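You operate a simulated robot arm through the tools that you are given. There is no shell and no other tool. Be economical: measure what you need, move in short steps, check, and stop when the job is done.

You run a simulated two-armed robot. Do the job below in one go: nothing can be reset, and whatever is moved stays where it is left.

JOB
On the desk top, fold the flat blue rag in half.

The check looks at the end state, three seconds after you hand in, the way a careful person would. Anything else that was tipped, shoved, dropped, spilled or broken makes it a failure. Flat cloth is picked up by pressing the open fingertips on it (5 to 10 N) and closing them slowly along it; thin cloth reads only 2 to 8 mm in the jaws.

ROBOT AND FRAMES
Two 6-joint arms with two-finger parallel grippers on one trunk, on a base that drives. Base frame: it is fixed to the floor where the robot stands at the start and does not move with it; the origin is under the middle of the robot, x ahead of it, y to its left, z up; the surface under the hand at the start is at about z = 760. Lengths are in mm, angles in degrees, forces in N, time in s.
The left shoulder is at the start at [-77, 177, 832], the right one opposite. With the tool pointing down near the work surface each hand reaches from about 100 to 740 mm from the robot's upright axis, wherever it stands, measured 20 degrees to its own side. Places, roughly: desk top [500, 0, 800]. Payload 1.57 kg a hand.
The tool frame of a hand sits at the grasp point between the pads (the TCP): z along the fingers, y along the line on which they close. The tips reach 30 mm beyond it. Largest opening 80 mm; finger width 17, thickness 12; the body of the gripper, 40 by 82 mm, starts 80 mm behind the TCP.
Orientation is that of the tool frame in the base frame, as a unit quaternion [w, x, y, z]. With the fingers straight down and closing along the base's y, the tool's x points along the base's -x, its y along +y and its z along -z.

CONTROLS
- The arms move only by the tool play_rows. It takes "left_commands", "right_commands" or both (then of equal length, played together; a hand with none holds still); each is text: rows parted by semicolons, each of 6 numbers parted by spaces: the shift along the tool's x, y, z in mm, then the turn, a rotation vector about the tool's x, y, z in degrees. In form: x y z ax ay az; .... A call has 1 to 20 rows; each row shifts and turns the commanded pose from where the row before left it, along the tool's axes as they then stand. "left_fingers" and "right_fingers" are, for a hand that has rows, the finger opening in mm, from 0 to 80, set as the call begins (left out, the last holds). Rows are played at 5 a second. More than 50 mm and 8.6 degrees between two rows, or a gripper value outside its range, and nothing of the call is played. A pose out of reach is approached as far as the arm can. The call stops where the force on the tool passes 40 N (or 10 N more than at its start, if that is more) or the arm is blocked; 0.2 s more then pass. Each finger travels about 72 mm/s and halts on what it meets, pressing with about 27 N; the grip force reading is that of the motor and also rises with nothing between the fingers. The clock runs only during rows and for 0.2 s after the last one: add rows that do not move to give the fingers time. The reply holds the time, the measured pose of the TCP, the force on the tool along the base axes, the opening and the grip force, in the units named above and with some noise, with the torque about the TCP (base axes, N m) and any sound that the robot's microphone picked up.
- Cameras (640 x 400 px; columns grow to the right, rows downward): "scene" is now at [29.9, -9.2, 1546.3]; the picture's right is [-0.13, -0.99, 0.00], its down [-0.83, 0.11, -0.55] and it looks along [0.55, -0.07, -0.83] (base axes); focal length 261 px, centre (320, 200). "left" rides on the left gripper at [72, 7, -122] in its tool frame; the picture's right is [-0.09, 1.00, 0.00], its down [-0.84, -0.08, -0.54] and it looks along [-0.54, -0.05, 0.84] (tool axes); focal length 238 px, centre (320, 200). "right" rides on the right gripper at [72, -7, -122] in its tool frame; the picture's right is [0.09, 1.00, 0.00], its down [-0.84, 0.08, -0.54] and it looks along [-0.54, 0.05, 0.84] (tool axes); focal length 238 px, centre (320, 200). There is no depth. A picture from a camera that has moved, and an enlarged one, comes with that camera's place and axes in the base frame and with its lens.
- grab_frame(camera): a new picture of that camera. No time passes.
- move_column(by): slides the trunk up (or, below 0, down) by that many mm; the arms and the scene camera ride with it, the base frame stays. It gives what a move gives, with no picture.
- steer(legs): drives the robot by 1 to 6 legs, each [ahead, left, turn to the left] in mm, mm and degrees, along the robot's own axes; the way and the turn of a leg run together, so that a leg with both is an arc; at most 1500 mm and 180 degrees a leg. The arms and the cameras ride along, it lands a little off, and it stops where it bumps. It gives what a move gives.
- turn_head(pan, tilt): turns the head with the scene camera to pan (to the left, within 143 degrees either way) and tilt (down, from -29 to 69), counted from straight ahead of the robot. It gives what a move gives.
- close_up(camera, box): a new picture of the part [left, top, right, bottom] of that camera's present view, enlarged. No time passes.
- hand_in(): hands the job in; it is judged then, once.

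Work in short steps. Places have to be worked out from the pictures, the camera data and where the tool is seen: move nearer, look again, correct. Check each grasp and each placing, and mend what went wrong. You have 120 turns and 100 pictures in all, those below and enlarged ones among them. Open the grippers and draw the arms clear of the work before you hand the job in, unless the task says otherwise; then end with one line.

The tools are called after "Emit:" as a command line: name --argument value ..., lists and objects as JSON in quotes. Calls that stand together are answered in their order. play_rows: Moves the arms, as the interface text tells. Its arguments: {"type":"object","properties":{"left_commands":{"type":"string"},"left_fingers":{"type":"number"},"right_commands":{"type":"string"},"right_fingers":{"type":"number"}},"required":[]} The other tools are called the same way: move_column (by) slides the trunk up or down; steer (legs) drives the base; turn_head (pan, tilt) turns the head that bears the scene camera; grab_frame (camera) takes a picture; close_up (camera, box) takes an enlarged picture of a part of a camera's view; hand_in () hands the job in.

At the start:

```text
t: 0.0
left_tool_pos: [433.1, 210.3, 960.7]
left_tool_rot: [0.0, 0.0, 1.0, 0.0]
left_ft_force: [-0.1, -0.6, 0.2]
left_torque: [-0.01, -0.02, -0.02]
left_grip_width: 80.2
left_grip_force: 0.0
right_tool_pos: [525.4, -218.4, 930.5]
right_tool_rot: [0.0, 0.0, 1.0, 0.0]
right_ft_force: [0.2, 0.7, 0.2]
right_torque: [0.0, 0.01, 0.01]
right_grip_width: 80.0
right_grip_force: 0.0
trunk travel left (down, up): [-275.0, 53.0]
robot x, y, heading: [-0.2, -1.3, -0.0]
head pan, tilt: [-7.3, 56.4]
```

scene: 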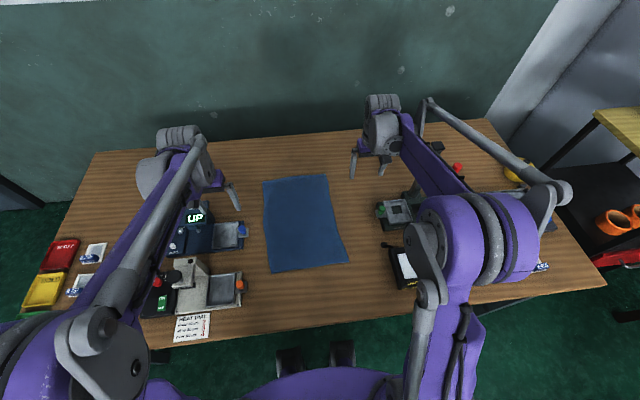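
right: 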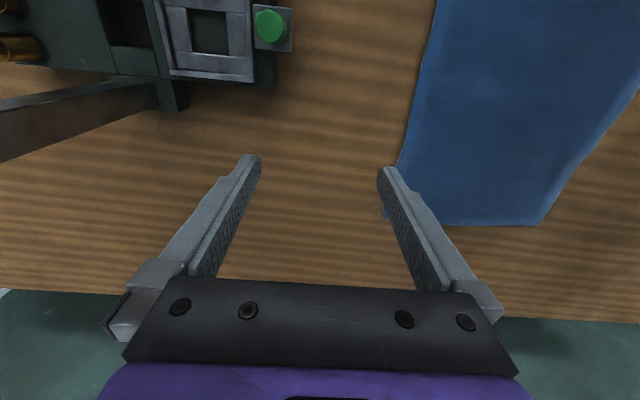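
left: 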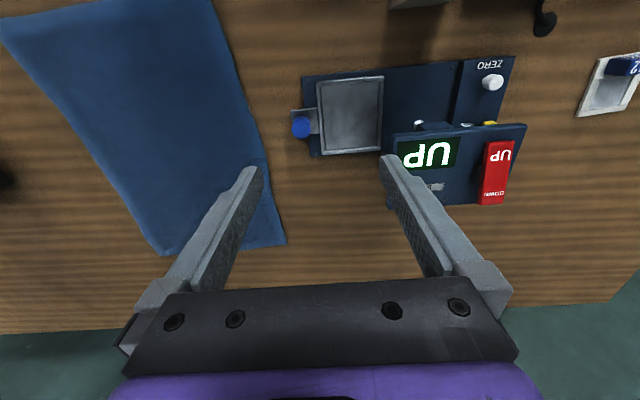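

The rag's near edge lies at x≈306 (corners y≈110 and -125) and its far edge at x≈662 (y≈130 and -111), so it is about 356 by 240 mm. I'll fold the near edge onto the far edge using both hands, so first I move each hand above a near corner.

Emit:
play_rows --left_commands "19 -21.3 0 0 0 0;19 -21.3 0 0 0 0;19 -21.3 0 0 0 0;19 -21.3 0 0 0 0;19 -21.3 0 0 0 0;20 -21.3 0 0 0 0;0 0 37 0 0 0;0 0 37 0 0 0;0 0 37 0 0 0" --right_commands "34.5 20 0 0 0 0;34.5 20 0 0 0 0;34.5 20 0 0 0 0;34.5 20 0 0 0 0;34.5 20 0 0 0 0;34.5 20 0 0 0 0;0 0 27 0 0 0;0 0 27 0 0 0;0 0 27 0 0 0" --left_fingers 36 --right_fingers 36

Emit:
grab_frame --camera "scene"

Emit:
grab_frame --camera "left"

Emit:
grab_frame --camera "right"

```text
t: 2.0
left_tool_pos: [317.5, 84.9, 850.7]
left_tool_rot: [0.0, 0.0, 1.0, 0.0]
left_ft_force: [1.0, 0.6, -0.1]
left_torque: [0.0, 0.0, -0.02]
left_grip_width: 35.8
left_grip_force: 0.1
right_tool_pos: [318.1, -97.5, 847.1]
right_tool_rot: [0.0, -0.001, 1.0, 0.0]
right_ft_force: [0.6, -0.1, 1.2]
right_torque: [0.03, 0.0, 0.0]
right_grip_width: 35.7
right_grip_force: 0.1
trunk travel left (down, up): [-275.0, 53.0]
robot x, y, heading: [3.4, 0.9, 0.0]
head pan, tilt: [-7.3, 56.4]
```

```text
96 pictures are left
camera scene: at [31.4, -9.3, 1546.3], right [-0.13, -0.99, 0.0], down [-0.83, 0.11, -0.55], along [0.55, -0.07, -0.83], focal length 261 px, centre (320, 200)
```

scene: 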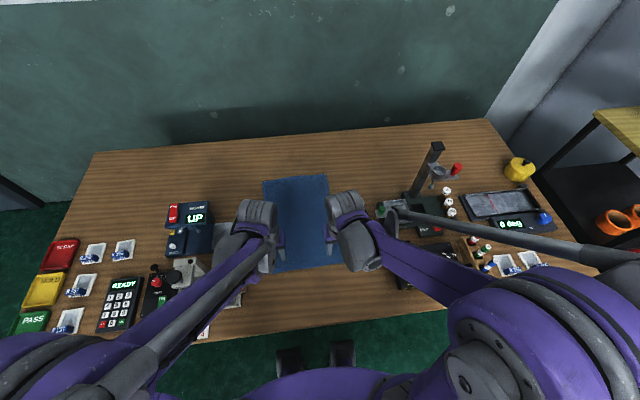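

```text
95 pictures are left
camera left: at [244.7, 91.8, 970.6], right [0.09, 1.0, 0.0], down [0.84, -0.08, 0.54], along [0.54, -0.05, -0.84], focal length 238 px, centre (320, 200)
```

left: 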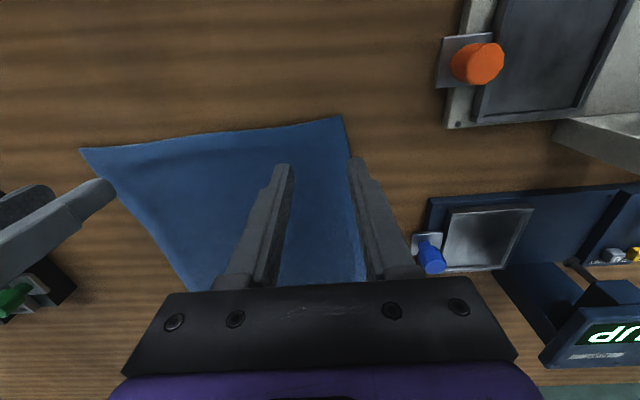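

```text
94 pictures are left
camera right: at [245.8, -103.7, 970.5], right [-0.09, 1.0, 0.0], down [0.84, 0.08, 0.54], along [0.54, 0.05, -0.84], focal length 238 px, centre (320, 200)
```

right: 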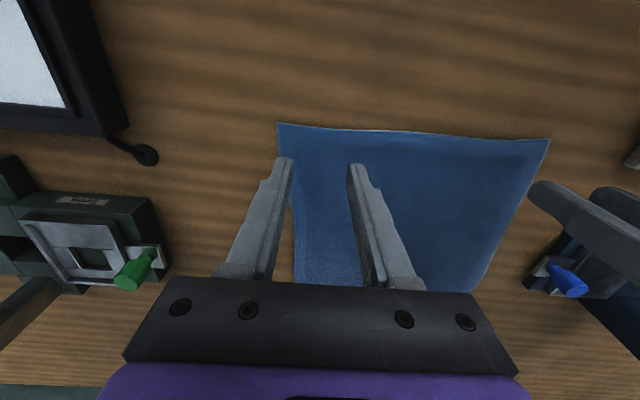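

The near corners refine to NL (296,106) and NR (305,-136). I'll shift the hands so both fingertips land inside the rag and descend to just above it.

Emit:
play_rows --left_commands "6 -13 0 0 0 0;0 0 18 0 0 0;0 0 18 0 0 0;0 0 17 0 0 0;0 0 0 0 0 0" --right_commands "0 -4 0 0 0 0;0 0 18 0 0 0;0 0 16 0 0 0;0 0 16 0 0 0;0 0 0 0 0 0"

Emit:
grab_frame --camera "left"

Emit:
grab_frame --camera "right"

```text
t: 3.2
left_tool_pos: [311.8, 69.8, 795.5]
left_tool_rot: [0.0, 0.0, 1.0, 0.0]
left_ft_force: [-0.4, 0.0, -0.5]
left_torque: [-0.05, 0.0, 0.02]
left_grip_width: 36.0
left_grip_force: 0.2
right_tool_pos: [317.4, -101.5, 797.5]
right_tool_rot: [0.0, 0.001, 1.0, 0.0]
right_ft_force: [0.2, -0.3, -0.2]
right_torque: [-0.02, -0.01, 0.0]
right_grip_width: 36.1
right_grip_force: 0.1
trunk travel left (down, up): [-275.0, 53.0]
robot x, y, heading: [-0.8, 0.1, 0.1]
head pan, tilt: [-7.3, 56.4]
```

```text
93 pictures are left
camera left: at [238.4, 77.5, 915.9], right [0.09, 1.0, 0.0], down [0.84, -0.08, 0.54], along [0.54, -0.05, -0.84], focal length 238 px, centre (320, 200)
```

left: 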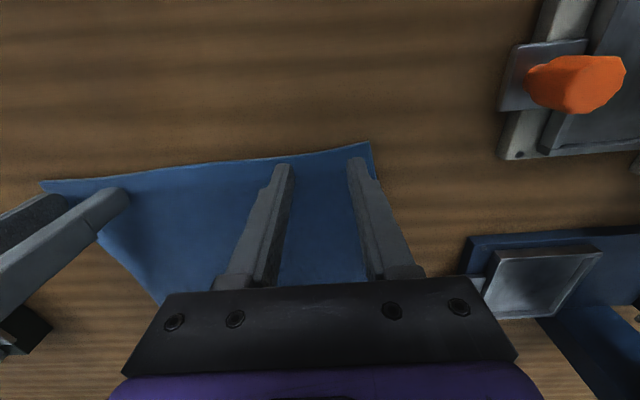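

```text
92 pictures are left
camera right: at [245.1, -107.7, 920.0], right [-0.09, 1.0, 0.0], down [0.84, 0.08, 0.54], along [0.54, 0.05, -0.84], focal length 238 px, centre (320, 200)
```

right: 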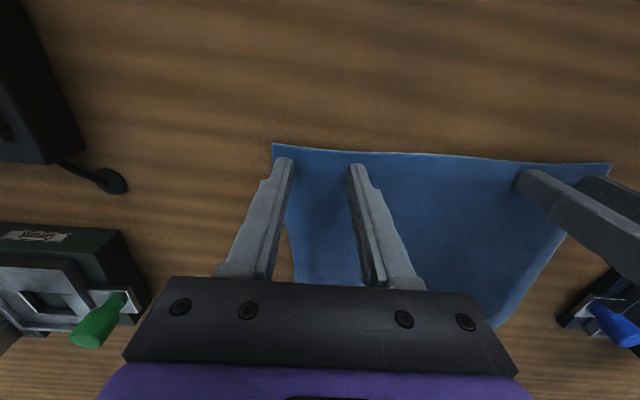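

Tips of both hands are now over the rag just inside its corners, so I lower in small steps to feel contact.

Emit:
play_rows --left_commands "0 0 1.5 0 0 0;0 0 1.5 0 0 0;0 0 1 0 0 0;0 0 0 0 0 0" --right_commands "0 0 2 0 0 0;0 0 2 0 0 0;0 0 2 0 0 0;0 0 0 0 0 0"

```text
t: 4.2
left_tool_pos: [311.3, 69.5, 792.9]
left_tool_rot: [0.0, -0.001, 1.0, 0.0]
left_ft_force: [0.6, 3.0, 26.0]
left_torque: [0.17, -0.05, -0.03]
left_grip_width: 35.9
left_grip_force: 0.0
right_tool_pos: [317.5, -101.3, 793.0]
right_tool_rot: [0.001, 0.001, 1.0, 0.0]
right_ft_force: [3.9, 1.0, 18.2]
right_torque: [0.07, -0.13, 0.03]
right_grip_width: 36.3
right_grip_force: 0.2
trunk travel left (down, up): [-275.0, 53.0]
robot x, y, heading: [1.1, 1.0, 0.1]
head pan, tilt: [-7.3, 56.4]
```

Contact at TCP z≈793 with too much force (26 and 18 N), so I back off a little to reach 5–10 N.

Emit:
play_rows --left_commands "0 0 -0.8 0 0 0;0 0 0 0 0 0" --right_commands "0 0 -0.6 0 0 0;0 0 0 0 0 0"

```text
t: 4.8
left_tool_pos: [312.3, 69.9, 793.4]
left_tool_rot: [0.002, 0.0, 1.0, 0.0]
left_ft_force: [0.1, 2.6, 18.5]
left_torque: [0.21, -0.08, -0.03]
left_grip_width: 35.9
left_grip_force: 0.1
right_tool_pos: [317.4, -101.0, 792.7]
right_tool_rot: [0.001, 0.0, 1.0, 0.0]
right_ft_force: [4.9, 2.0, 17.7]
right_torque: [0.1, -0.14, 0.0]
right_grip_width: 35.9
right_grip_force: 0.1
trunk travel left (down, up): [-275.0, 53.0]
robot x, y, heading: [-0.7, -0.9, 0.1]
head pan, tilt: [-7.3, 56.4]
```

Stiffness is around 9 N/mm; I back off about 1 mm more on each.

Emit:
play_rows --left_commands "0 0 -1.1 0 0 0;0 0 0 0 0 0" --right_commands "0 0 -1 0 0 0;0 0 0 0 0 0"

```text
t: 5.4
left_tool_pos: [312.4, 68.7, 793.6]
left_tool_rot: [0.0, 0.0, 1.0, 0.0]
left_ft_force: [0.8, 1.6, 5.7]
left_torque: [0.11, 0.02, 0.03]
left_grip_width: 36.1
left_grip_force: 0.0
right_tool_pos: [316.4, -101.7, 793.1]
right_tool_rot: [0.0, 0.0, 1.0, 0.0]
right_ft_force: [1.7, 0.0, 6.3]
right_torque: [0.02, -0.07, 0.0]
right_grip_width: 36.3
right_grip_force: 0.1
trunk travel left (down, up): [-275.0, 53.0]
robot x, y, heading: [-0.1, -2.3, -0.1]
head pan, tilt: [-7.3, 56.4]
```

Forces are now about 6 N each. I close the fingers slowly in steps.

Emit:
play_rows --left_commands "0 0 0 0 0 0" --right_commands "0 0 0 0 0 0" --left_fingers 30 --right_fingers 30

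Emit:
play_rows --left_commands "0 0 0 0 0 0" --right_commands "0 0 0 0 0 0" --left_fingers 24 --right_fingers 24

Emit:
grab_frame --camera "left"

Emit:
grab_frame --camera "right"

```text
t: 5.8
left_tool_pos: [310.2, 68.0, 794.1]
left_tool_rot: [0.0, -0.001, 1.0, 0.0]
left_ft_force: [-0.6, -0.6, 4.8]
left_torque: [-0.03, 0.0, 0.01]
left_grip_width: 29.5
left_grip_force: 0.0
right_tool_pos: [316.4, -101.5, 794.5]
right_tool_rot: [0.0, 0.0, 1.0, 0.0]
right_ft_force: [-0.2, 1.1, 5.7]
right_torque: [-0.01, 0.04, 0.0]
right_grip_width: 29.6
right_grip_force: 0.0
trunk travel left (down, up): [-275.0, 53.0]
robot x, y, heading: [-0.4, -1.5, 0.2]
head pan, tilt: [-7.3, 56.4]
```

```text
t: 6.2
left_tool_pos: [311.5, 68.7, 793.3]
left_tool_rot: [0.0, 0.0, 1.0, 0.0]
left_ft_force: [0.2, -0.6, 3.9]
left_torque: [-0.02, -0.02, -0.04]
left_grip_width: 23.0
left_grip_force: 0.1
right_tool_pos: [317.0, -101.5, 793.3]
right_tool_rot: [0.0, 0.0, 1.0, 0.001]
right_ft_force: [-1.0, -0.6, 5.0]
right_torque: [-0.01, 0.03, 0.0]
right_grip_width: 22.8
right_grip_force: 0.0
trunk travel left (down, up): [-275.0, 53.0]
robot x, y, heading: [1.8, -1.5, 0.1]
head pan, tilt: [-7.3, 56.4]
```

```text
91 pictures are left
camera left: at [238.7, 75.9, 913.9], right [0.09, 1.0, 0.0], down [0.84, -0.08, 0.54], along [0.54, -0.05, -0.84], focal length 238 px, centre (320, 200)
```

left: 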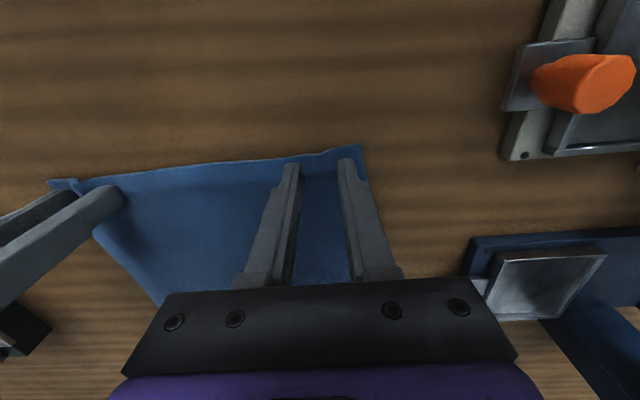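

```text
90 pictures are left
camera right: at [244.8, -108.0, 915.5], right [-0.09, 1.0, 0.0], down [0.84, 0.08, 0.54], along [0.54, 0.05, -0.84], focal length 238 px, centre (320, 200)
```

right: 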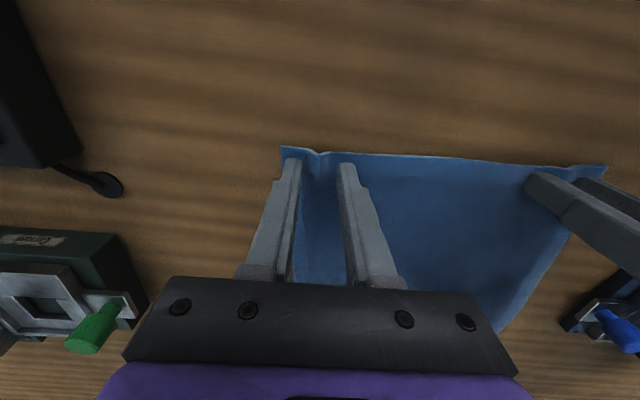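

The rag is gathering between the fingers in both hands. I continue closing, adding a hair of pressure on the left.

Emit:
play_rows --left_commands "0 0 0.3 0 0 0" --right_commands "0 0 0.2 0 0 0" --left_fingers 18 --right_fingers 18

Emit:
play_rows --left_commands "0 0 0 0 0 0" --right_commands "0 0 0 0 0 0" --left_fingers 12 --right_fingers 12

Emit:
play_rows --left_commands "0 0 0 0 0 0" --right_commands "0 0 0 0 0 0" --left_fingers 7 --right_fingers 7

Emit:
play_rows --left_commands "0 0 0 0 0 0;0 0 0 0 0 0" --right_commands "0 0 0 0 0 0;0 0 0 0 0 0" --left_fingers 0 --right_fingers 0

Emit:
grab_frame --camera "left"

Emit:
grab_frame --camera "right"

```text
t: 6.6
left_tool_pos: [311.9, 68.4, 794.7]
left_tool_rot: [0.0, 0.001, 1.0, 0.0]
left_ft_force: [-0.6, 0.0, 3.6]
left_torque: [0.0, -0.01, 0.04]
left_grip_width: 17.0
left_grip_force: 0.2
right_tool_pos: [316.7, -101.4, 793.3]
right_tool_rot: [0.0, 0.0, 1.0, -0.001]
right_ft_force: [0.0, 1.4, 9.2]
right_torque: [0.06, -0.05, -0.01]
right_grip_width: 16.4
right_grip_force: 0.0
trunk travel left (down, up): [-275.0, 53.0]
robot x, y, heading: [-2.1, -0.0, 0.0]
head pan, tilt: [-7.3, 56.4]
```

```text
t: 7.0
left_tool_pos: [311.8, 69.1, 792.3]
left_tool_rot: [0.0, 0.0, 1.0, 0.0]
left_ft_force: [0.1, -2.3, 5.1]
left_torque: [-0.04, -0.04, 0.0]
left_grip_width: 12.5
left_grip_force: 0.1
right_tool_pos: [316.6, -100.9, 793.7]
right_tool_rot: [0.0, 0.0, 1.0, 0.0]
right_ft_force: [0.3, 2.0, 9.9]
right_torque: [0.08, -0.01, 0.02]
right_grip_width: 11.1
right_grip_force: 0.1
trunk travel left (down, up): [-275.0, 53.0]
robot x, y, heading: [1.8, 0.9, -0.3]
head pan, tilt: [-7.3, 56.4]
```

```text
t: 7.4
left_tool_pos: [311.2, 68.2, 794.5]
left_tool_rot: [0.0, 0.0, 1.0, 0.0]
left_ft_force: [-0.3, -4.2, 5.1]
left_torque: [-0.07, -0.03, 0.0]
left_grip_width: 7.9
left_grip_force: 3.5
right_tool_pos: [317.4, -100.7, 792.5]
right_tool_rot: [0.001, 0.0, 1.0, 0.0]
right_ft_force: [-0.6, 3.2, 10.1]
right_torque: [0.12, -0.03, 0.0]
right_grip_width: 7.8
right_grip_force: 0.0
trunk travel left (down, up): [-275.0, 53.0]
robot x, y, heading: [0.0, -1.2, 0.2]
head pan, tilt: [-7.3, 56.4]
```

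```text
t: 8.0
left_tool_pos: [312.2, 68.7, 793.5]
left_tool_rot: [0.0, 0.0, 1.0, -0.001]
left_ft_force: [0.6, -9.1, 5.3]
left_torque: [-0.31, -0.02, 0.04]
left_grip_width: 3.8
left_grip_force: 24.4
right_tool_pos: [316.3, -101.0, 793.5]
right_tool_rot: [0.0, 0.001, 1.0, 0.0]
right_ft_force: [-0.9, 9.3, 9.5]
right_torque: [0.29, 0.02, 0.01]
right_grip_width: 3.8
right_grip_force: 25.1
trunk travel left (down, up): [-275.0, 53.0]
robot x, y, heading: [-2.1, -1.9, 0.0]
head pan, tilt: [-7.3, 56.4]
```

```text
89 pictures are left
camera left: at [238.6, 75.9, 913.9], right [0.09, 1.0, 0.0], down [0.84, -0.08, 0.54], along [0.54, -0.05, -0.84], focal length 238 px, centre (320, 200)
```

left: 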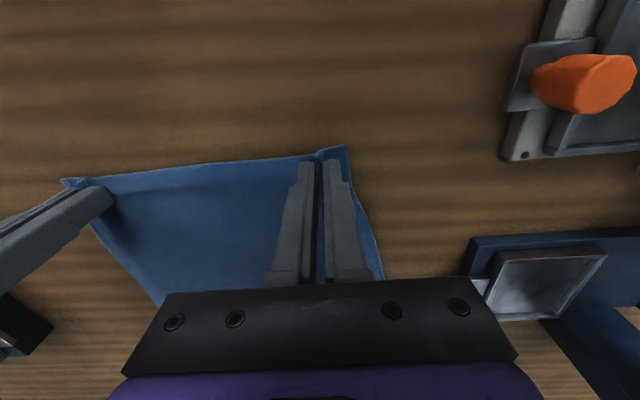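

```text
88 pictures are left
camera right: at [244.4, -107.9, 915.0], right [-0.09, 1.0, 0.0], down [0.84, 0.08, 0.54], along [0.54, 0.05, -0.84], focal length 238 px, centre (320, 200)
```

right: 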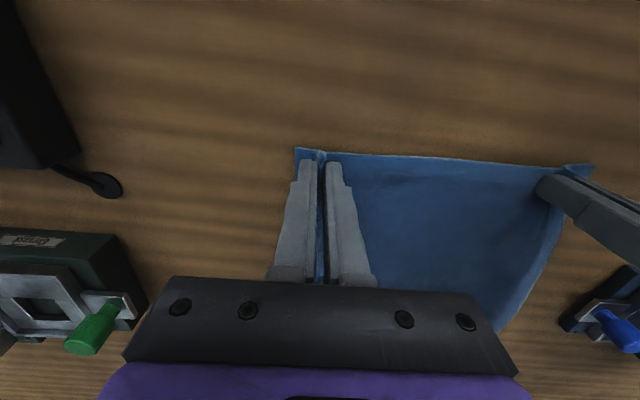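

Both jaws hold cloth (3.8 mm, 24–25 N). Now I lift along an arc about the crease line (x≈481), doing the first half and then looking.

Emit:
play_rows --left_commands "-1.8 0.86 -15.6 0 0 0;-1.8 0.86 -15.6 0 0 0;-5.4 0.86 -15 0 0 0;-5.4 0.86 -15 0 0 0;-8.6 0.86 -13.5 0 0 0;-8.6 0.86 -13.5 0 0 0;-11.6 0.86 -11.7 0 0 0;-11.6 0.86 -11.7 0 0 0;-14 0.86 -9.2 0 0 0;-14 0.86 -9.2 0 0 0;-15.8 0.86 -6.3 0 0 0;-15.8 0.86 -6.3 0 0 0;-17 0.86 -3.2 0 0 0;-17 0.86 -3.2 0 0 0" --right_commands "-1.8 0.86 -15.6 0 0 0;-1.8 0.86 -15.6 0 0 0;-5.4 0.86 -15 0 0 0;-5.4 0.86 -15 0 0 0;-8.6 0.86 -13.5 0 0 0;-8.6 0.86 -13.5 0 0 0;-11.6 0.86 -11.7 0 0 0;-11.6 0.86 -11.7 0 0 0;-14 0.86 -9.2 0 0 0;-14 0.86 -9.2 0 0 0;-15.8 0.86 -6.3 0 0 0;-15.8 0.86 -6.3 0 0 0;-17 0.86 -3.2 0 0 0;-17 0.86 -3.2 0 0 0"

Emit:
grab_frame --camera "scene"

Emit:
grab_frame --camera "left"

Emit:
grab_frame --camera "right"

```text
t: 11.0
left_tool_pos: [462.4, 81.2, 942.2]
left_tool_rot: [0.0, 0.0, 1.0, 0.0]
left_ft_force: [0.8, -10.3, -0.3]
left_torque: [-0.3, -0.01, 0.03]
left_grip_width: 3.8
left_grip_force: 24.6
right_tool_pos: [467.3, -89.6, 943.2]
right_tool_rot: [0.0, 0.0, 1.0, 0.0]
right_ft_force: [-0.6, 9.2, -0.3]
right_torque: [0.32, 0.06, 0.0]
right_grip_width: 3.7
right_grip_force: 24.6
trunk travel left (down, up): [-275.0, 53.0]
robot x, y, heading: [1.7, -0.7, -0.1]
head pan, tilt: [-7.3, 56.4]
```

```text
87 pictures are left
camera scene: at [31.1, -9.2, 1546.3], right [-0.13, -0.99, 0.0], down [-0.83, 0.11, -0.55], along [0.55, -0.07, -0.83], focal length 261 px, centre (320, 200)
```

scene: 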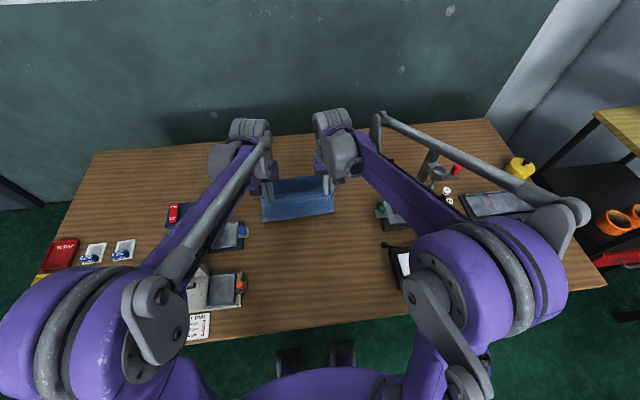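

```text
86 pictures are left
camera left: at [388.6, 88.7, 1062.3], right [0.09, 1.0, 0.0], down [0.84, -0.08, 0.54], along [0.54, -0.05, -0.84], focal length 238 px, centre (320, 200)
```

left: 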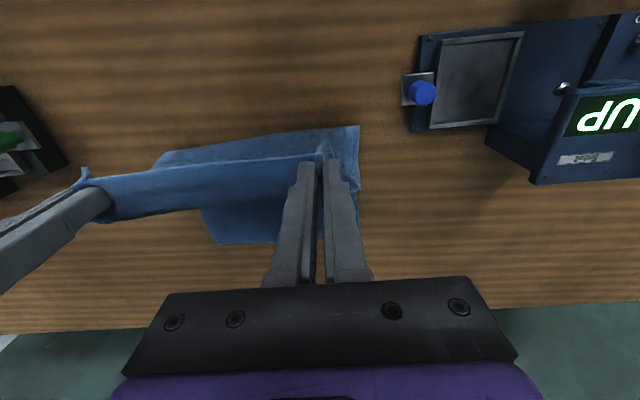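

```text
85 pictures are left
camera right: at [394.5, -95.9, 1064.9], right [-0.09, 1.0, 0.0], down [0.84, 0.08, 0.54], along [0.54, 0.05, -0.84], focal length 238 px, centre (320, 200)
```

right: 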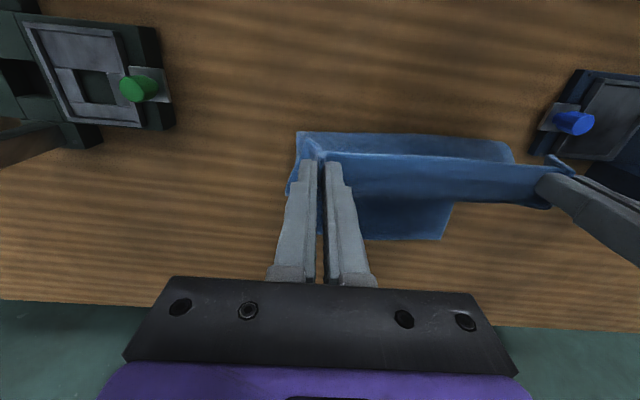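

The grip holds and the rag is hanging nicely, with the crease at x≈480 and the far edge at ≈657. I finish the arc, ending about 35 mm above the far edge.

Emit:
play_rows --left_commands "-17 0.86 0 0 0 0;-17 0.86 0 0 0 0;-16.7 0.86 3.2 0 0 0;-16.7 0.86 3.2 0 0 0;-15.6 0.86 6.3 0 0 0;-15.6 0.86 6.3 0 0 0;-13.8 0.86 9.1 0 0 0;-13.8 0.86 9.1 0 0 0;-11.4 0.86 11.6 0 0 0;-11.4 0.86 11.6 0 0 0;-8.5 0.86 13 0 0 0;-8.5 0.86 13 0 0 0;-5.3 0.86 14 0 0 0;-5.3 0.86 14 0 0 0;0 0 0 0 0 0" --right_commands "-16.6 0.86 0 0 0 0;-16.6 0.86 0 0 0 0;-16.3 0.86 3.2 0 0 0;-16.3 0.86 3.2 0 0 0;-15.2 0.86 6.3 0 0 0;-15.2 0.86 6.3 0 0 0;-13.6 0.86 9.1 0 0 0;-13.6 0.86 9.1 0 0 0;-11.2 0.86 11.6 0 0 0;-11.2 0.86 11.6 0 0 0;-8.3 0.86 13 0 0 0;-8.3 0.86 13 0 0 0;-5 0.86 14 0 0 0;-5 0.86 14 0 0 0;0 0 0 0 0 0"

Emit:
grab_frame --camera "left"

Emit:
grab_frame --camera "right"

Emit:
close_up --camera "scene" --box '[200, 120, 400, 245]'

```text
t: 14.2
left_tool_pos: [636.2, 94.1, 827.3]
left_tool_rot: [0.001, 0.0, 1.0, 0.0]
left_ft_force: [0.1, -11.5, 0.6]
left_torque: [-0.33, -0.03, 0.04]
left_grip_width: 4.0
left_grip_force: 24.6
right_tool_pos: [639.1, -77.5, 827.2]
right_tool_rot: [0.0, 0.0, 1.0, 0.0]
right_ft_force: [-1.2, 10.5, 0.1]
right_torque: [0.32, 0.04, -0.02]
right_grip_width: 3.5
right_grip_force: 24.5
trunk travel left (down, up): [-275.0, 53.0]
robot x, y, heading: [1.1, -3.9, 0.0]
head pan, tilt: [-7.3, 56.4]
```

```text
84 pictures are left
camera left: at [564.6, 101.3, 948.3], right [0.09, 1.0, 0.0], down [0.84, -0.08, 0.54], along [0.54, -0.05, -0.84], focal length 238 px, centre (320, 200)
```

left: 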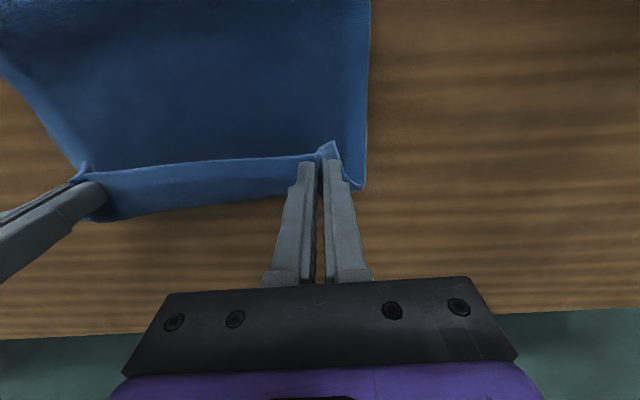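

```text
83 pictures are left
camera right: at [566.6, -83.8, 950.1], right [-0.09, 1.0, 0.0], down [0.84, 0.08, 0.54], along [0.54, 0.05, -0.84], focal length 238 px, centre (320, 200)
```

right: 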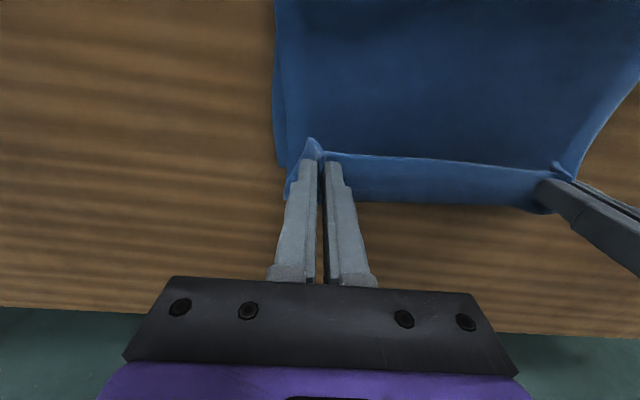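

```text
3.20 times, centred on (300, 182) of scene
camera zoom: at [29.5, -9.3, 1546.4], right [-0.13, -0.99, 0.0], down [-0.83, 0.11, -0.55], along [0.55, -0.07, -0.83], focal length 836 px, centre (384, 256)
```

zoom: 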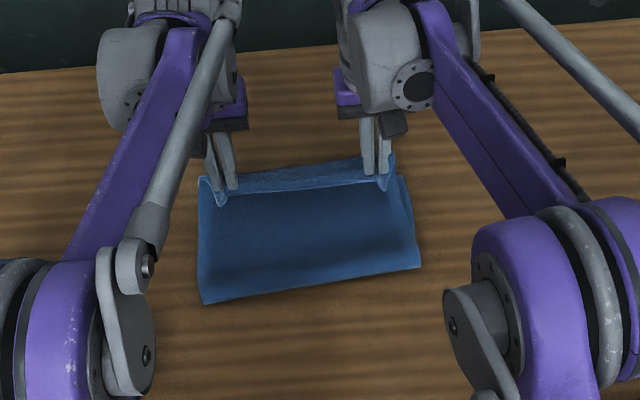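

The edge strip sits on top and the body bulges forward of the fingers. I need to see where the lower far edge really is before releasing, so I take zooms.

Emit:
close_up --camera "left" --box '[220, 80, 420, 230]'

Emit:
close_up --camera "right" --box '[240, 100, 440, 250]'

```text
2.67 times, centred on (320, 155) of left
camera zoom: at [564.6, 101.3, 948.3], right [0.09, 1.0, 0.0], down [0.84, -0.08, 0.54], along [0.54, -0.05, -0.84], focal length 636 px, centre (320, 320)
```

zoom: 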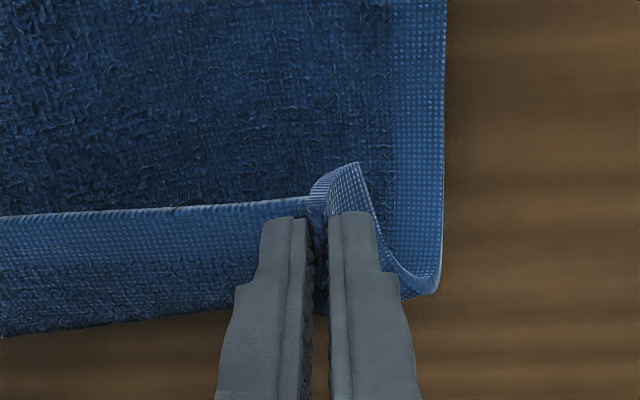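

```text
2.67 times, centred on (340, 175) of right
camera zoom: at [566.6, -83.8, 950.1], right [-0.09, 1.0, 0.0], down [0.84, 0.08, 0.54], along [0.54, 0.05, -0.84], focal length 636 px, centre (267, 267)
```

zoom: 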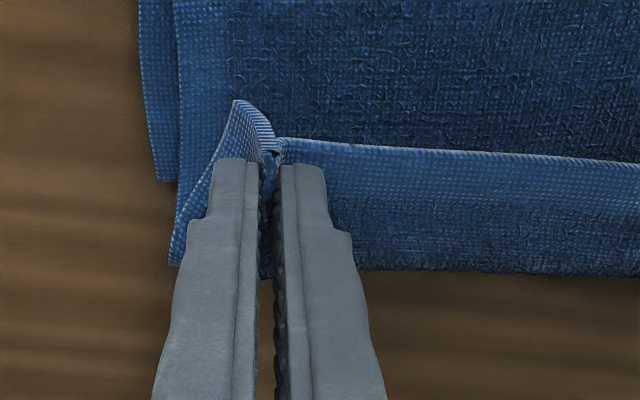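

The lower layer hasn't moved (far-right corner still at x≈657), but the upper layer bulges about 23 mm past it and the crease has come forward to x≈515. I raise and bring the hands back to x≈577, then lower straight so the crease settles near x≈480.

Emit:
play_rows --left_commands "3 0 -15 0 0 0;5 0 -15 0 0 0;7 0 -15 0 0 0;9 0 -15 0 0 0;11 0 -15 0 0 0;13 0 -14 0 0 0;14 0 -12 0 0 0;10 0 -8 0 0 0;0 0 0 0 0 0;0 0 0 0 0 0" --right_commands "3 0 -15 0 0 0;5 0 -15 0 0 0;7 0 -15 0 0 0;9 0 -15 0 0 0;11 0 -15 0 0 0;13 0 -14 0 0 0;14 0 -12 0 0 0;10 0 -8 0 0 0;0 0 0 0 0 0;0 0 0 0 0 0"

Emit:
close_up --camera "scene" --box '[200, 120, 400, 245]'

Emit:
grab_frame --camera "right"

```text
t: 16.4
left_tool_pos: [563.2, 93.8, 937.6]
left_tool_rot: [0.001, 0.0, 1.0, 0.0]
left_ft_force: [0.0, -9.9, 0.1]
left_torque: [-0.29, 0.01, 0.04]
left_grip_width: 4.0
left_grip_force: 24.7
right_tool_pos: [566.6, -76.9, 937.4]
right_tool_rot: [0.0, 0.001, 1.0, -0.001]
right_ft_force: [-1.0, 10.2, -0.5]
right_torque: [0.31, 0.0, 0.0]
right_grip_width: 3.6
right_grip_force: 24.6
trunk travel left (down, up): [-275.0, 53.0]
robot x, y, heading: [-3.3, -0.9, 0.2]
head pan, tilt: [-7.3, 56.4]
```

```text
3.20 times, centred on (300, 182) of scene
camera zoom: at [29.7, -9.2, 1546.3], right [-0.13, -0.99, 0.0], down [-0.83, 0.11, -0.55], along [0.55, -0.07, -0.83], focal length 836 px, centre (384, 256)
```

zoom: 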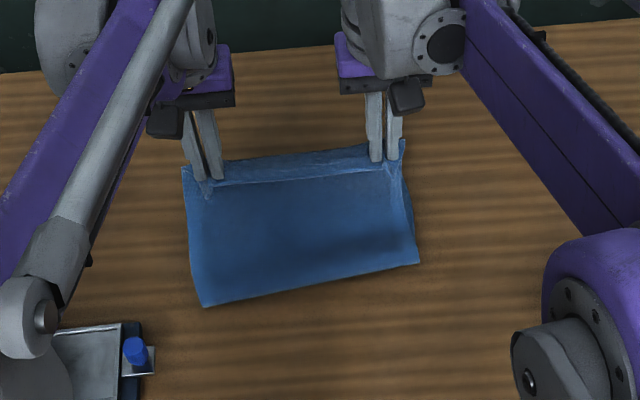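

```text
78 pictures are left
camera right: at [493.9, -83.7, 1059.0], right [-0.09, 1.0, 0.0], down [0.84, 0.08, 0.54], along [0.54, 0.05, -0.84], focal length 238 px, centre (320, 200)
```

right: 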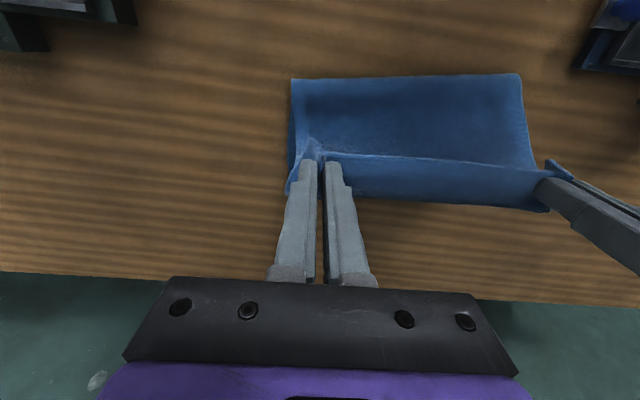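

The crease stays at x≈513 (my arc was too high and pulled it forward). I'll take the hands back to x≈430 to let it re-lie, then redo the swing on a smaller arc.

Emit:
play_rows --left_commands "15 0 1 0 0 0;15 0 1 0 0 0;15 0 2 0 0 0;15 0 2 0 0 0;15 0 3 0 0 0;15 0 4 0 0 0;15 0 5 0 0 0;15 0 6 0 0 0;15 0 8 0 0 0;0 0 0 0 0 0;0 0 0 0 0 0" --right_commands "15 0 1 0 0 0;15 0 1 0 0 0;15 0 2 0 0 0;15 0 2 0 0 0;15 0 3 0 0 0;15 0 4 0 0 0;15 0 5 0 0 0;15 0 6 0 0 0;15 0 8 0 0 0;0 0 0 0 0 0;0 0 0 0 0 0"

Emit:
close_up --camera "scene" --box '[200, 140, 400, 265]'

Emit:
grab_frame --camera "right"

Emit:
grab_frame --camera "left"

```text
t: 18.8
left_tool_pos: [429.2, 95.0, 905.5]
left_tool_rot: [0.0, -0.001, 1.0, 0.001]
left_ft_force: [0.9, -11.6, 0.2]
left_torque: [-0.36, 0.02, 0.06]
left_grip_width: 4.1
left_grip_force: 24.5
right_tool_pos: [430.7, -77.4, 907.0]
right_tool_rot: [0.0, 0.0, 1.0, 0.001]
right_ft_force: [-2.2, 11.9, 0.0]
right_torque: [0.38, 0.01, 0.02]
right_grip_width: 4.1
right_grip_force: 24.6
trunk travel left (down, up): [-275.0, 53.0]
robot x, y, heading: [-1.8, 0.4, -0.1]
head pan, tilt: [-7.3, 56.4]
```

```text
3.20 times, centred on (300, 202) of scene
camera zoom: at [29.7, -9.2, 1546.3], right [-0.13, -0.99, 0.0], down [-0.83, 0.11, -0.55], along [0.55, -0.07, -0.83], focal length 836 px, centre (384, 192)
```

zoom: 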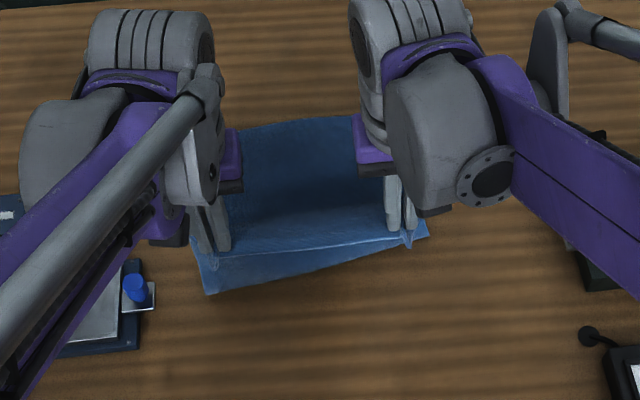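

```text
76 pictures are left
camera right: at [358.8, -83.4, 1028.0], right [-0.09, 1.0, 0.0], down [0.84, 0.08, 0.54], along [0.54, 0.05, -0.84], focal length 238 px, centre (320, 200)
```

right: 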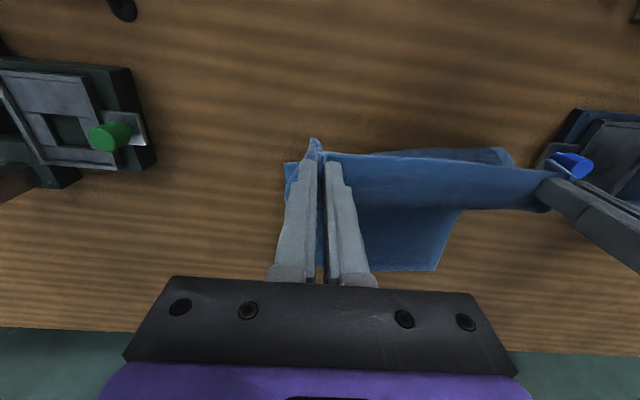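

```text
75 pictures are left
camera left: at [356.1, 102.5, 1026.1], right [0.09, 1.0, 0.0], down [0.84, -0.08, 0.54], along [0.54, -0.05, -0.84], focal length 238 px, centre (320, 200)
```

left: 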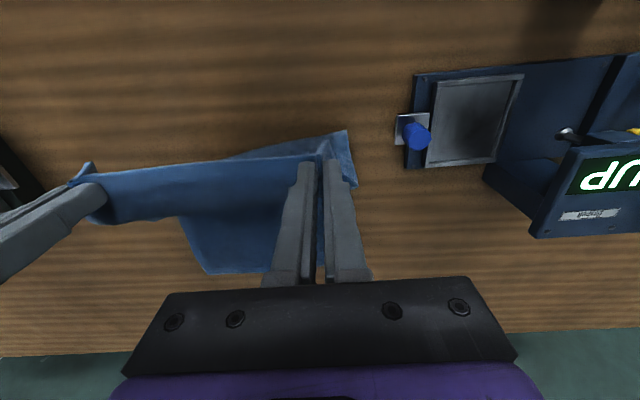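

The crease is slanted because my sideways shift (24 mm) was too large; the edges tilt by about 2°, so about 14 mm is right. I go back a bit further and remove most of the shift so the lower layer re-lies.

Emit:
play_rows --left_commands "10 -7 0 0 0 0;10 -7 0 0 0 0;9 -6 3 0 0 0;10 0 5 0 0 0;10 0 5 0 0 0;0 0 0 0 0 0;0 0 0 0 0 0" --right_commands "9 -7 0 0 0 0;9 -7 0 0 0 0;8 -5 3 0 0 0;10 0 5 0 0 0;10 0 5 0 0 0;0 0 0 0 0 0;0 0 0 0 0 0"

Emit:
grab_frame --camera "right"

Emit:
grab_frame --camera "left"

```text
t: 20.4
left_tool_pos: [381.1, 74.1, 892.5]
left_tool_rot: [0.0, 0.0, 1.0, 0.0]
left_ft_force: [0.5, -7.5, 0.1]
left_torque: [-0.21, 0.0, 0.04]
left_grip_width: 3.4
left_grip_force: 24.4
right_tool_pos: [385.5, -95.5, 891.0]
right_tool_rot: [0.0, 0.001, 1.0, 0.0]
right_ft_force: [0.0, 7.6, -0.2]
right_torque: [0.22, -0.06, 0.01]
right_grip_width: 3.6
right_grip_force: 24.5
trunk travel left (down, up): [-275.0, 53.0]
robot x, y, heading: [1.9, -0.1, 0.1]
head pan, tilt: [-7.3, 56.4]
```

```text
74 pictures are left
camera right: at [313.0, -102.0, 1014.1], right [-0.09, 1.0, 0.0], down [0.84, 0.08, 0.54], along [0.54, 0.05, -0.84], focal length 238 px, centre (320, 200)
```

right: 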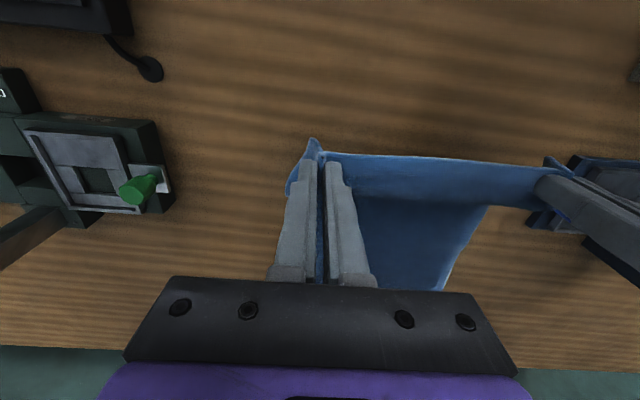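

```text
73 pictures are left
camera left: at [307.9, 80.9, 1012.5], right [0.09, 1.0, 0.0], down [0.84, -0.08, 0.54], along [0.54, -0.05, -0.84], focal length 238 px, centre (320, 200)
```

left: 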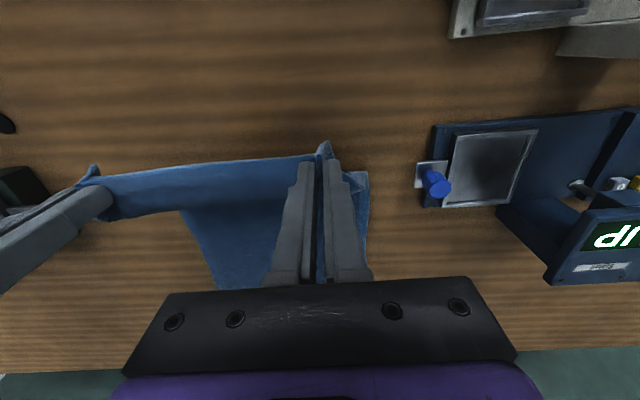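

The slant is gone. Now forward again on a lower arc, pausing at x≈540.

Emit:
play_rows --left_commands "-13.5 0.5 -6 0 0 0;-13.5 0.5 -6 0 0 0;-11.7 0.5 -2 0 0 0;-11.7 0.5 -2 0 0 0;-11.7 0.5 -2 0 0 0;-11.7 0.5 0 0 0 0;-11.7 0.5 0 0 0 0;-11.7 0.5 0 0 0 0;-11.7 0.5 3.3 0 0 0;-11.7 0.5 3.3 0 0 0;-11.7 0.5 3.3 0 0 0;-12.5 0.5 8 0 0 0;-12.5 0.5 8 0 0 0;0 0 0 0 0 0" --right_commands "-13.5 0.5 -6 0 0 0;-13.5 0.5 -6 0 0 0;-11.7 0.5 -2 0 0 0;-11.7 0.5 -2 0 0 0;-11.7 0.5 -2 0 0 0;-11.7 0.5 0 0 0 0;-11.7 0.5 0 0 0 0;-11.7 0.5 0 0 0 0;-11.7 0.5 3.3 0 0 0;-11.7 0.5 3.3 0 0 0;-11.7 0.5 3.3 0 0 0;-12.5 0.5 8 0 0 0;-12.5 0.5 8 0 0 0;0 0 0 0 0 0"

Emit:
close_up --camera "scene" --box '[200, 120, 400, 245]'

Emit:
grab_frame --camera "right"

Emit:
grab_frame --camera "left"

```text
t: 23.4
left_tool_pos: [537.7, 81.7, 884.9]
left_tool_rot: [0.0, 0.0, 1.0, 0.0]
left_ft_force: [-0.4, -10.0, 0.1]
left_torque: [-0.28, 0.0, 0.05]
left_grip_width: 3.9
left_grip_force: 24.7
right_tool_pos: [541.3, -89.4, 884.0]
right_tool_rot: [0.001, 0.0, 1.0, 0.0]
right_ft_force: [-0.5, 10.2, -0.1]
right_torque: [0.29, 0.01, 0.03]
right_grip_width: 3.8
right_grip_force: 24.0
trunk travel left (down, up): [-275.0, 53.0]
robot x, y, heading: [-1.4, -0.4, 0.0]
head pan, tilt: [-7.3, 56.4]
```

```text
3.20 times, centred on (300, 182) of scene
camera zoom: at [29.3, -9.3, 1546.3], right [-0.13, -0.99, 0.0], down [-0.83, 0.11, -0.55], along [0.55, -0.07, -0.83], focal length 836 px, centre (384, 256)
```

zoom: 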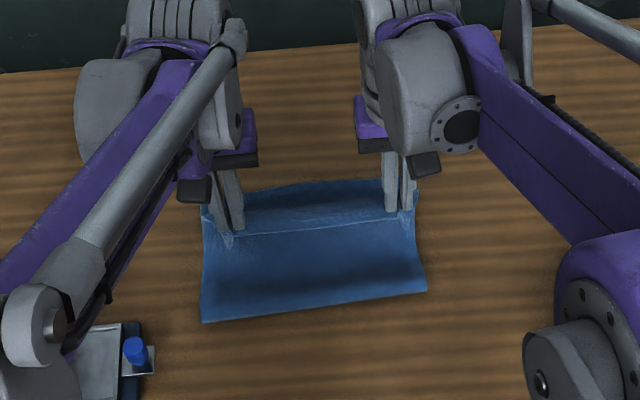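

```text
71 pictures are left
camera right: at [470.0, -95.8, 1006.4], right [-0.09, 1.0, 0.0], down [0.84, 0.08, 0.54], along [0.54, 0.05, -0.84], focal length 238 px, centre (320, 200)
```

right: 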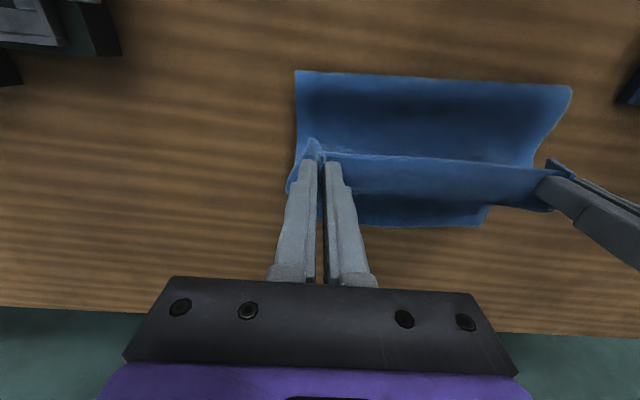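

```text
70 pictures are left
camera left: at [465.6, 88.7, 1005.2], right [0.09, 1.0, 0.0], down [0.84, -0.08, 0.54], along [0.54, -0.05, -0.84], focal length 238 px, centre (320, 200)
```

left: 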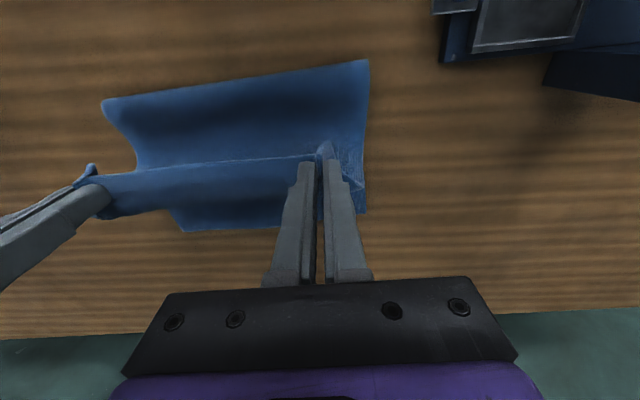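

The crease now runs (481,130)–(491,-120), parallel to the far edge (645–652), about right. I lower nearly straight down to about 30 mm above the cloth.

Emit:
play_rows --left_commands "-1 0 10 0 0 0;-1 0 10 0 0 0;-1 0 10 0 0 0;-1 0 10 0 0 0;0 0 10 0 0 0;0 0 10 0 0 0;0 0 0 0 0 0;0 0 0 0 0 0" --right_commands "-1 0 10 0 0 0;-1 0 10 0 0 0;-1 0 10 0 0 0;-1 0 10 0 0 0;0 0 10 0 0 0;0 0 10 0 0 0;0 0 0 0 0 0;0 0 0 0 0 0"

Emit:
close_up --camera "scene" --box '[200, 120, 400, 245]'

Emit:
grab_frame --camera "right"

Emit:
grab_frame --camera "left"

```text
t: 25.2
left_tool_pos: [542.9, 81.6, 823.1]
left_tool_rot: [0.001, 0.0, 1.0, 0.001]
left_ft_force: [1.0, -8.8, -0.7]
left_torque: [-0.29, 0.01, 0.04]
left_grip_width: 3.8
left_grip_force: 24.5
right_tool_pos: [547.3, -88.8, 823.8]
right_tool_rot: [0.0, -0.001, 1.0, -0.001]
right_ft_force: [-1.5, 9.3, 0.0]
right_torque: [0.28, 0.01, 0.0]
right_grip_width: 3.6
right_grip_force: 24.6
trunk travel left (down, up): [-275.0, 53.0]
robot x, y, heading: [-0.9, 4.0, 0.1]
head pan, tilt: [-7.3, 56.4]
```

```text
3.20 times, centred on (300, 182) of scene
camera zoom: at [30.0, -9.2, 1546.3], right [-0.13, -0.99, 0.0], down [-0.83, 0.11, -0.55], along [0.55, -0.07, -0.83], focal length 836 px, centre (384, 256)
```

zoom: 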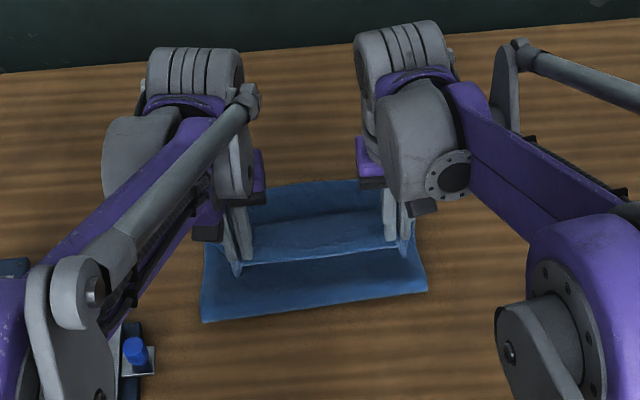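

```text
68 pictures are left
camera right: at [475.3, -96.0, 946.7], right [-0.09, 1.0, 0.0], down [0.84, 0.08, 0.54], along [0.54, 0.05, -0.84], focal length 238 px, centre (320, 200)
```

right: 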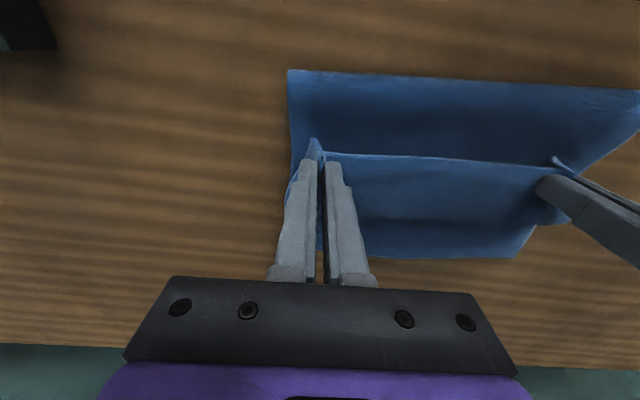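

```text
67 pictures are left
camera left: at [470.2, 88.7, 944.1], right [0.09, 1.0, 0.0], down [0.84, -0.08, 0.54], along [0.54, -0.05, -0.84], focal length 238 px, centre (320, 200)
```

left: 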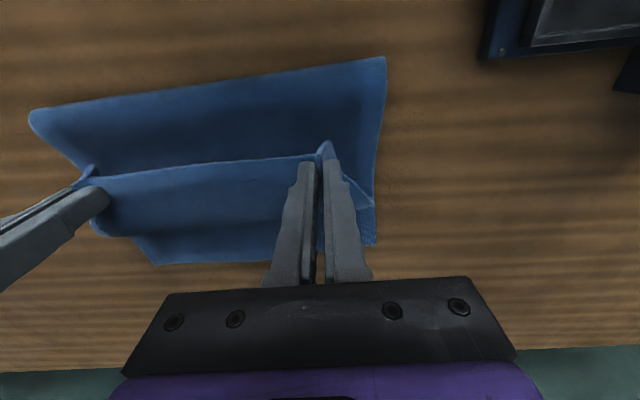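

Crease is at 480–491 and the far edge at about 650; the remaining curl of ~70 mm should reach the far edge when unrolled. I release by opening and look.

Emit:
play_rows --left_commands "0 0 0 0 0 0;0 0 0 0 0 0;0 0 0 0 0 0" --right_commands "0 0 0 0 0 0;0 0 0 0 0 0;0 0 0 0 0 0" --left_fingers 36 --right_fingers 36

Emit:
grab_frame --camera "right"

Emit:
grab_frame --camera "left"

```text
t: 26.0
left_tool_pos: [543.2, 81.9, 824.0]
left_tool_rot: [0.0, 0.0, 1.0, 0.0]
left_ft_force: [0.5, -1.1, 0.6]
left_torque: [-0.02, -0.06, 0.01]
left_grip_width: 36.1
left_grip_force: 0.0
right_tool_pos: [546.9, -90.6, 824.4]
right_tool_rot: [0.0, 0.0, 1.0, 0.0]
right_ft_force: [0.0, 0.3, 0.3]
right_torque: [-0.05, 0.01, 0.0]
right_grip_width: 36.0
right_grip_force: 0.1
trunk travel left (down, up): [-275.0, 53.0]
robot x, y, heading: [1.4, -0.4, 0.0]
head pan, tilt: [-7.3, 56.4]
```

```text
66 pictures are left
camera right: at [475.2, -96.2, 946.8], right [-0.09, 1.0, 0.0], down [0.84, 0.08, 0.54], along [0.54, 0.05, -0.84], focal length 238 px, centre (320, 200)
```

right: 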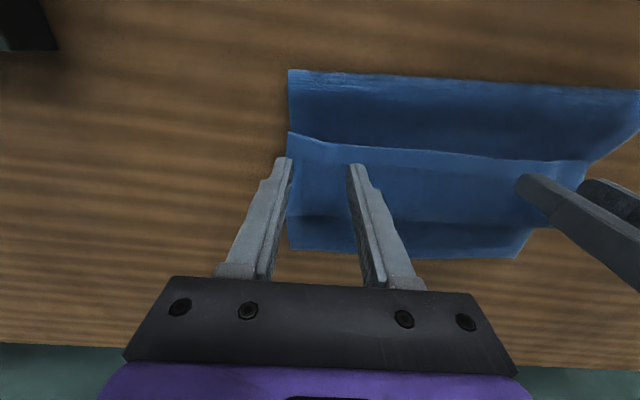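

```text
65 pictures are left
camera left: at [470.2, 88.9, 944.2], right [0.09, 1.0, 0.0], down [0.84, -0.08, 0.54], along [0.54, -0.05, -0.84], focal length 238 px, centre (320, 200)
```

left: 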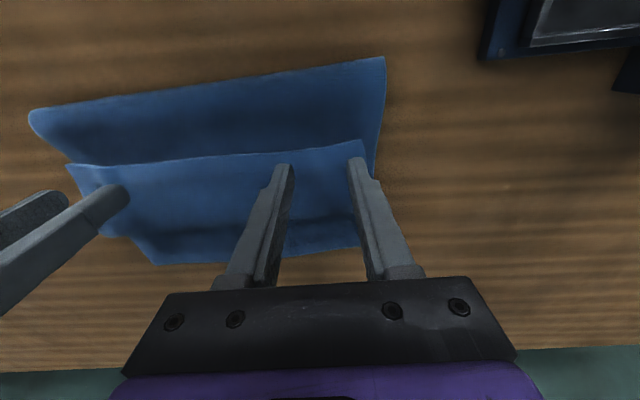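

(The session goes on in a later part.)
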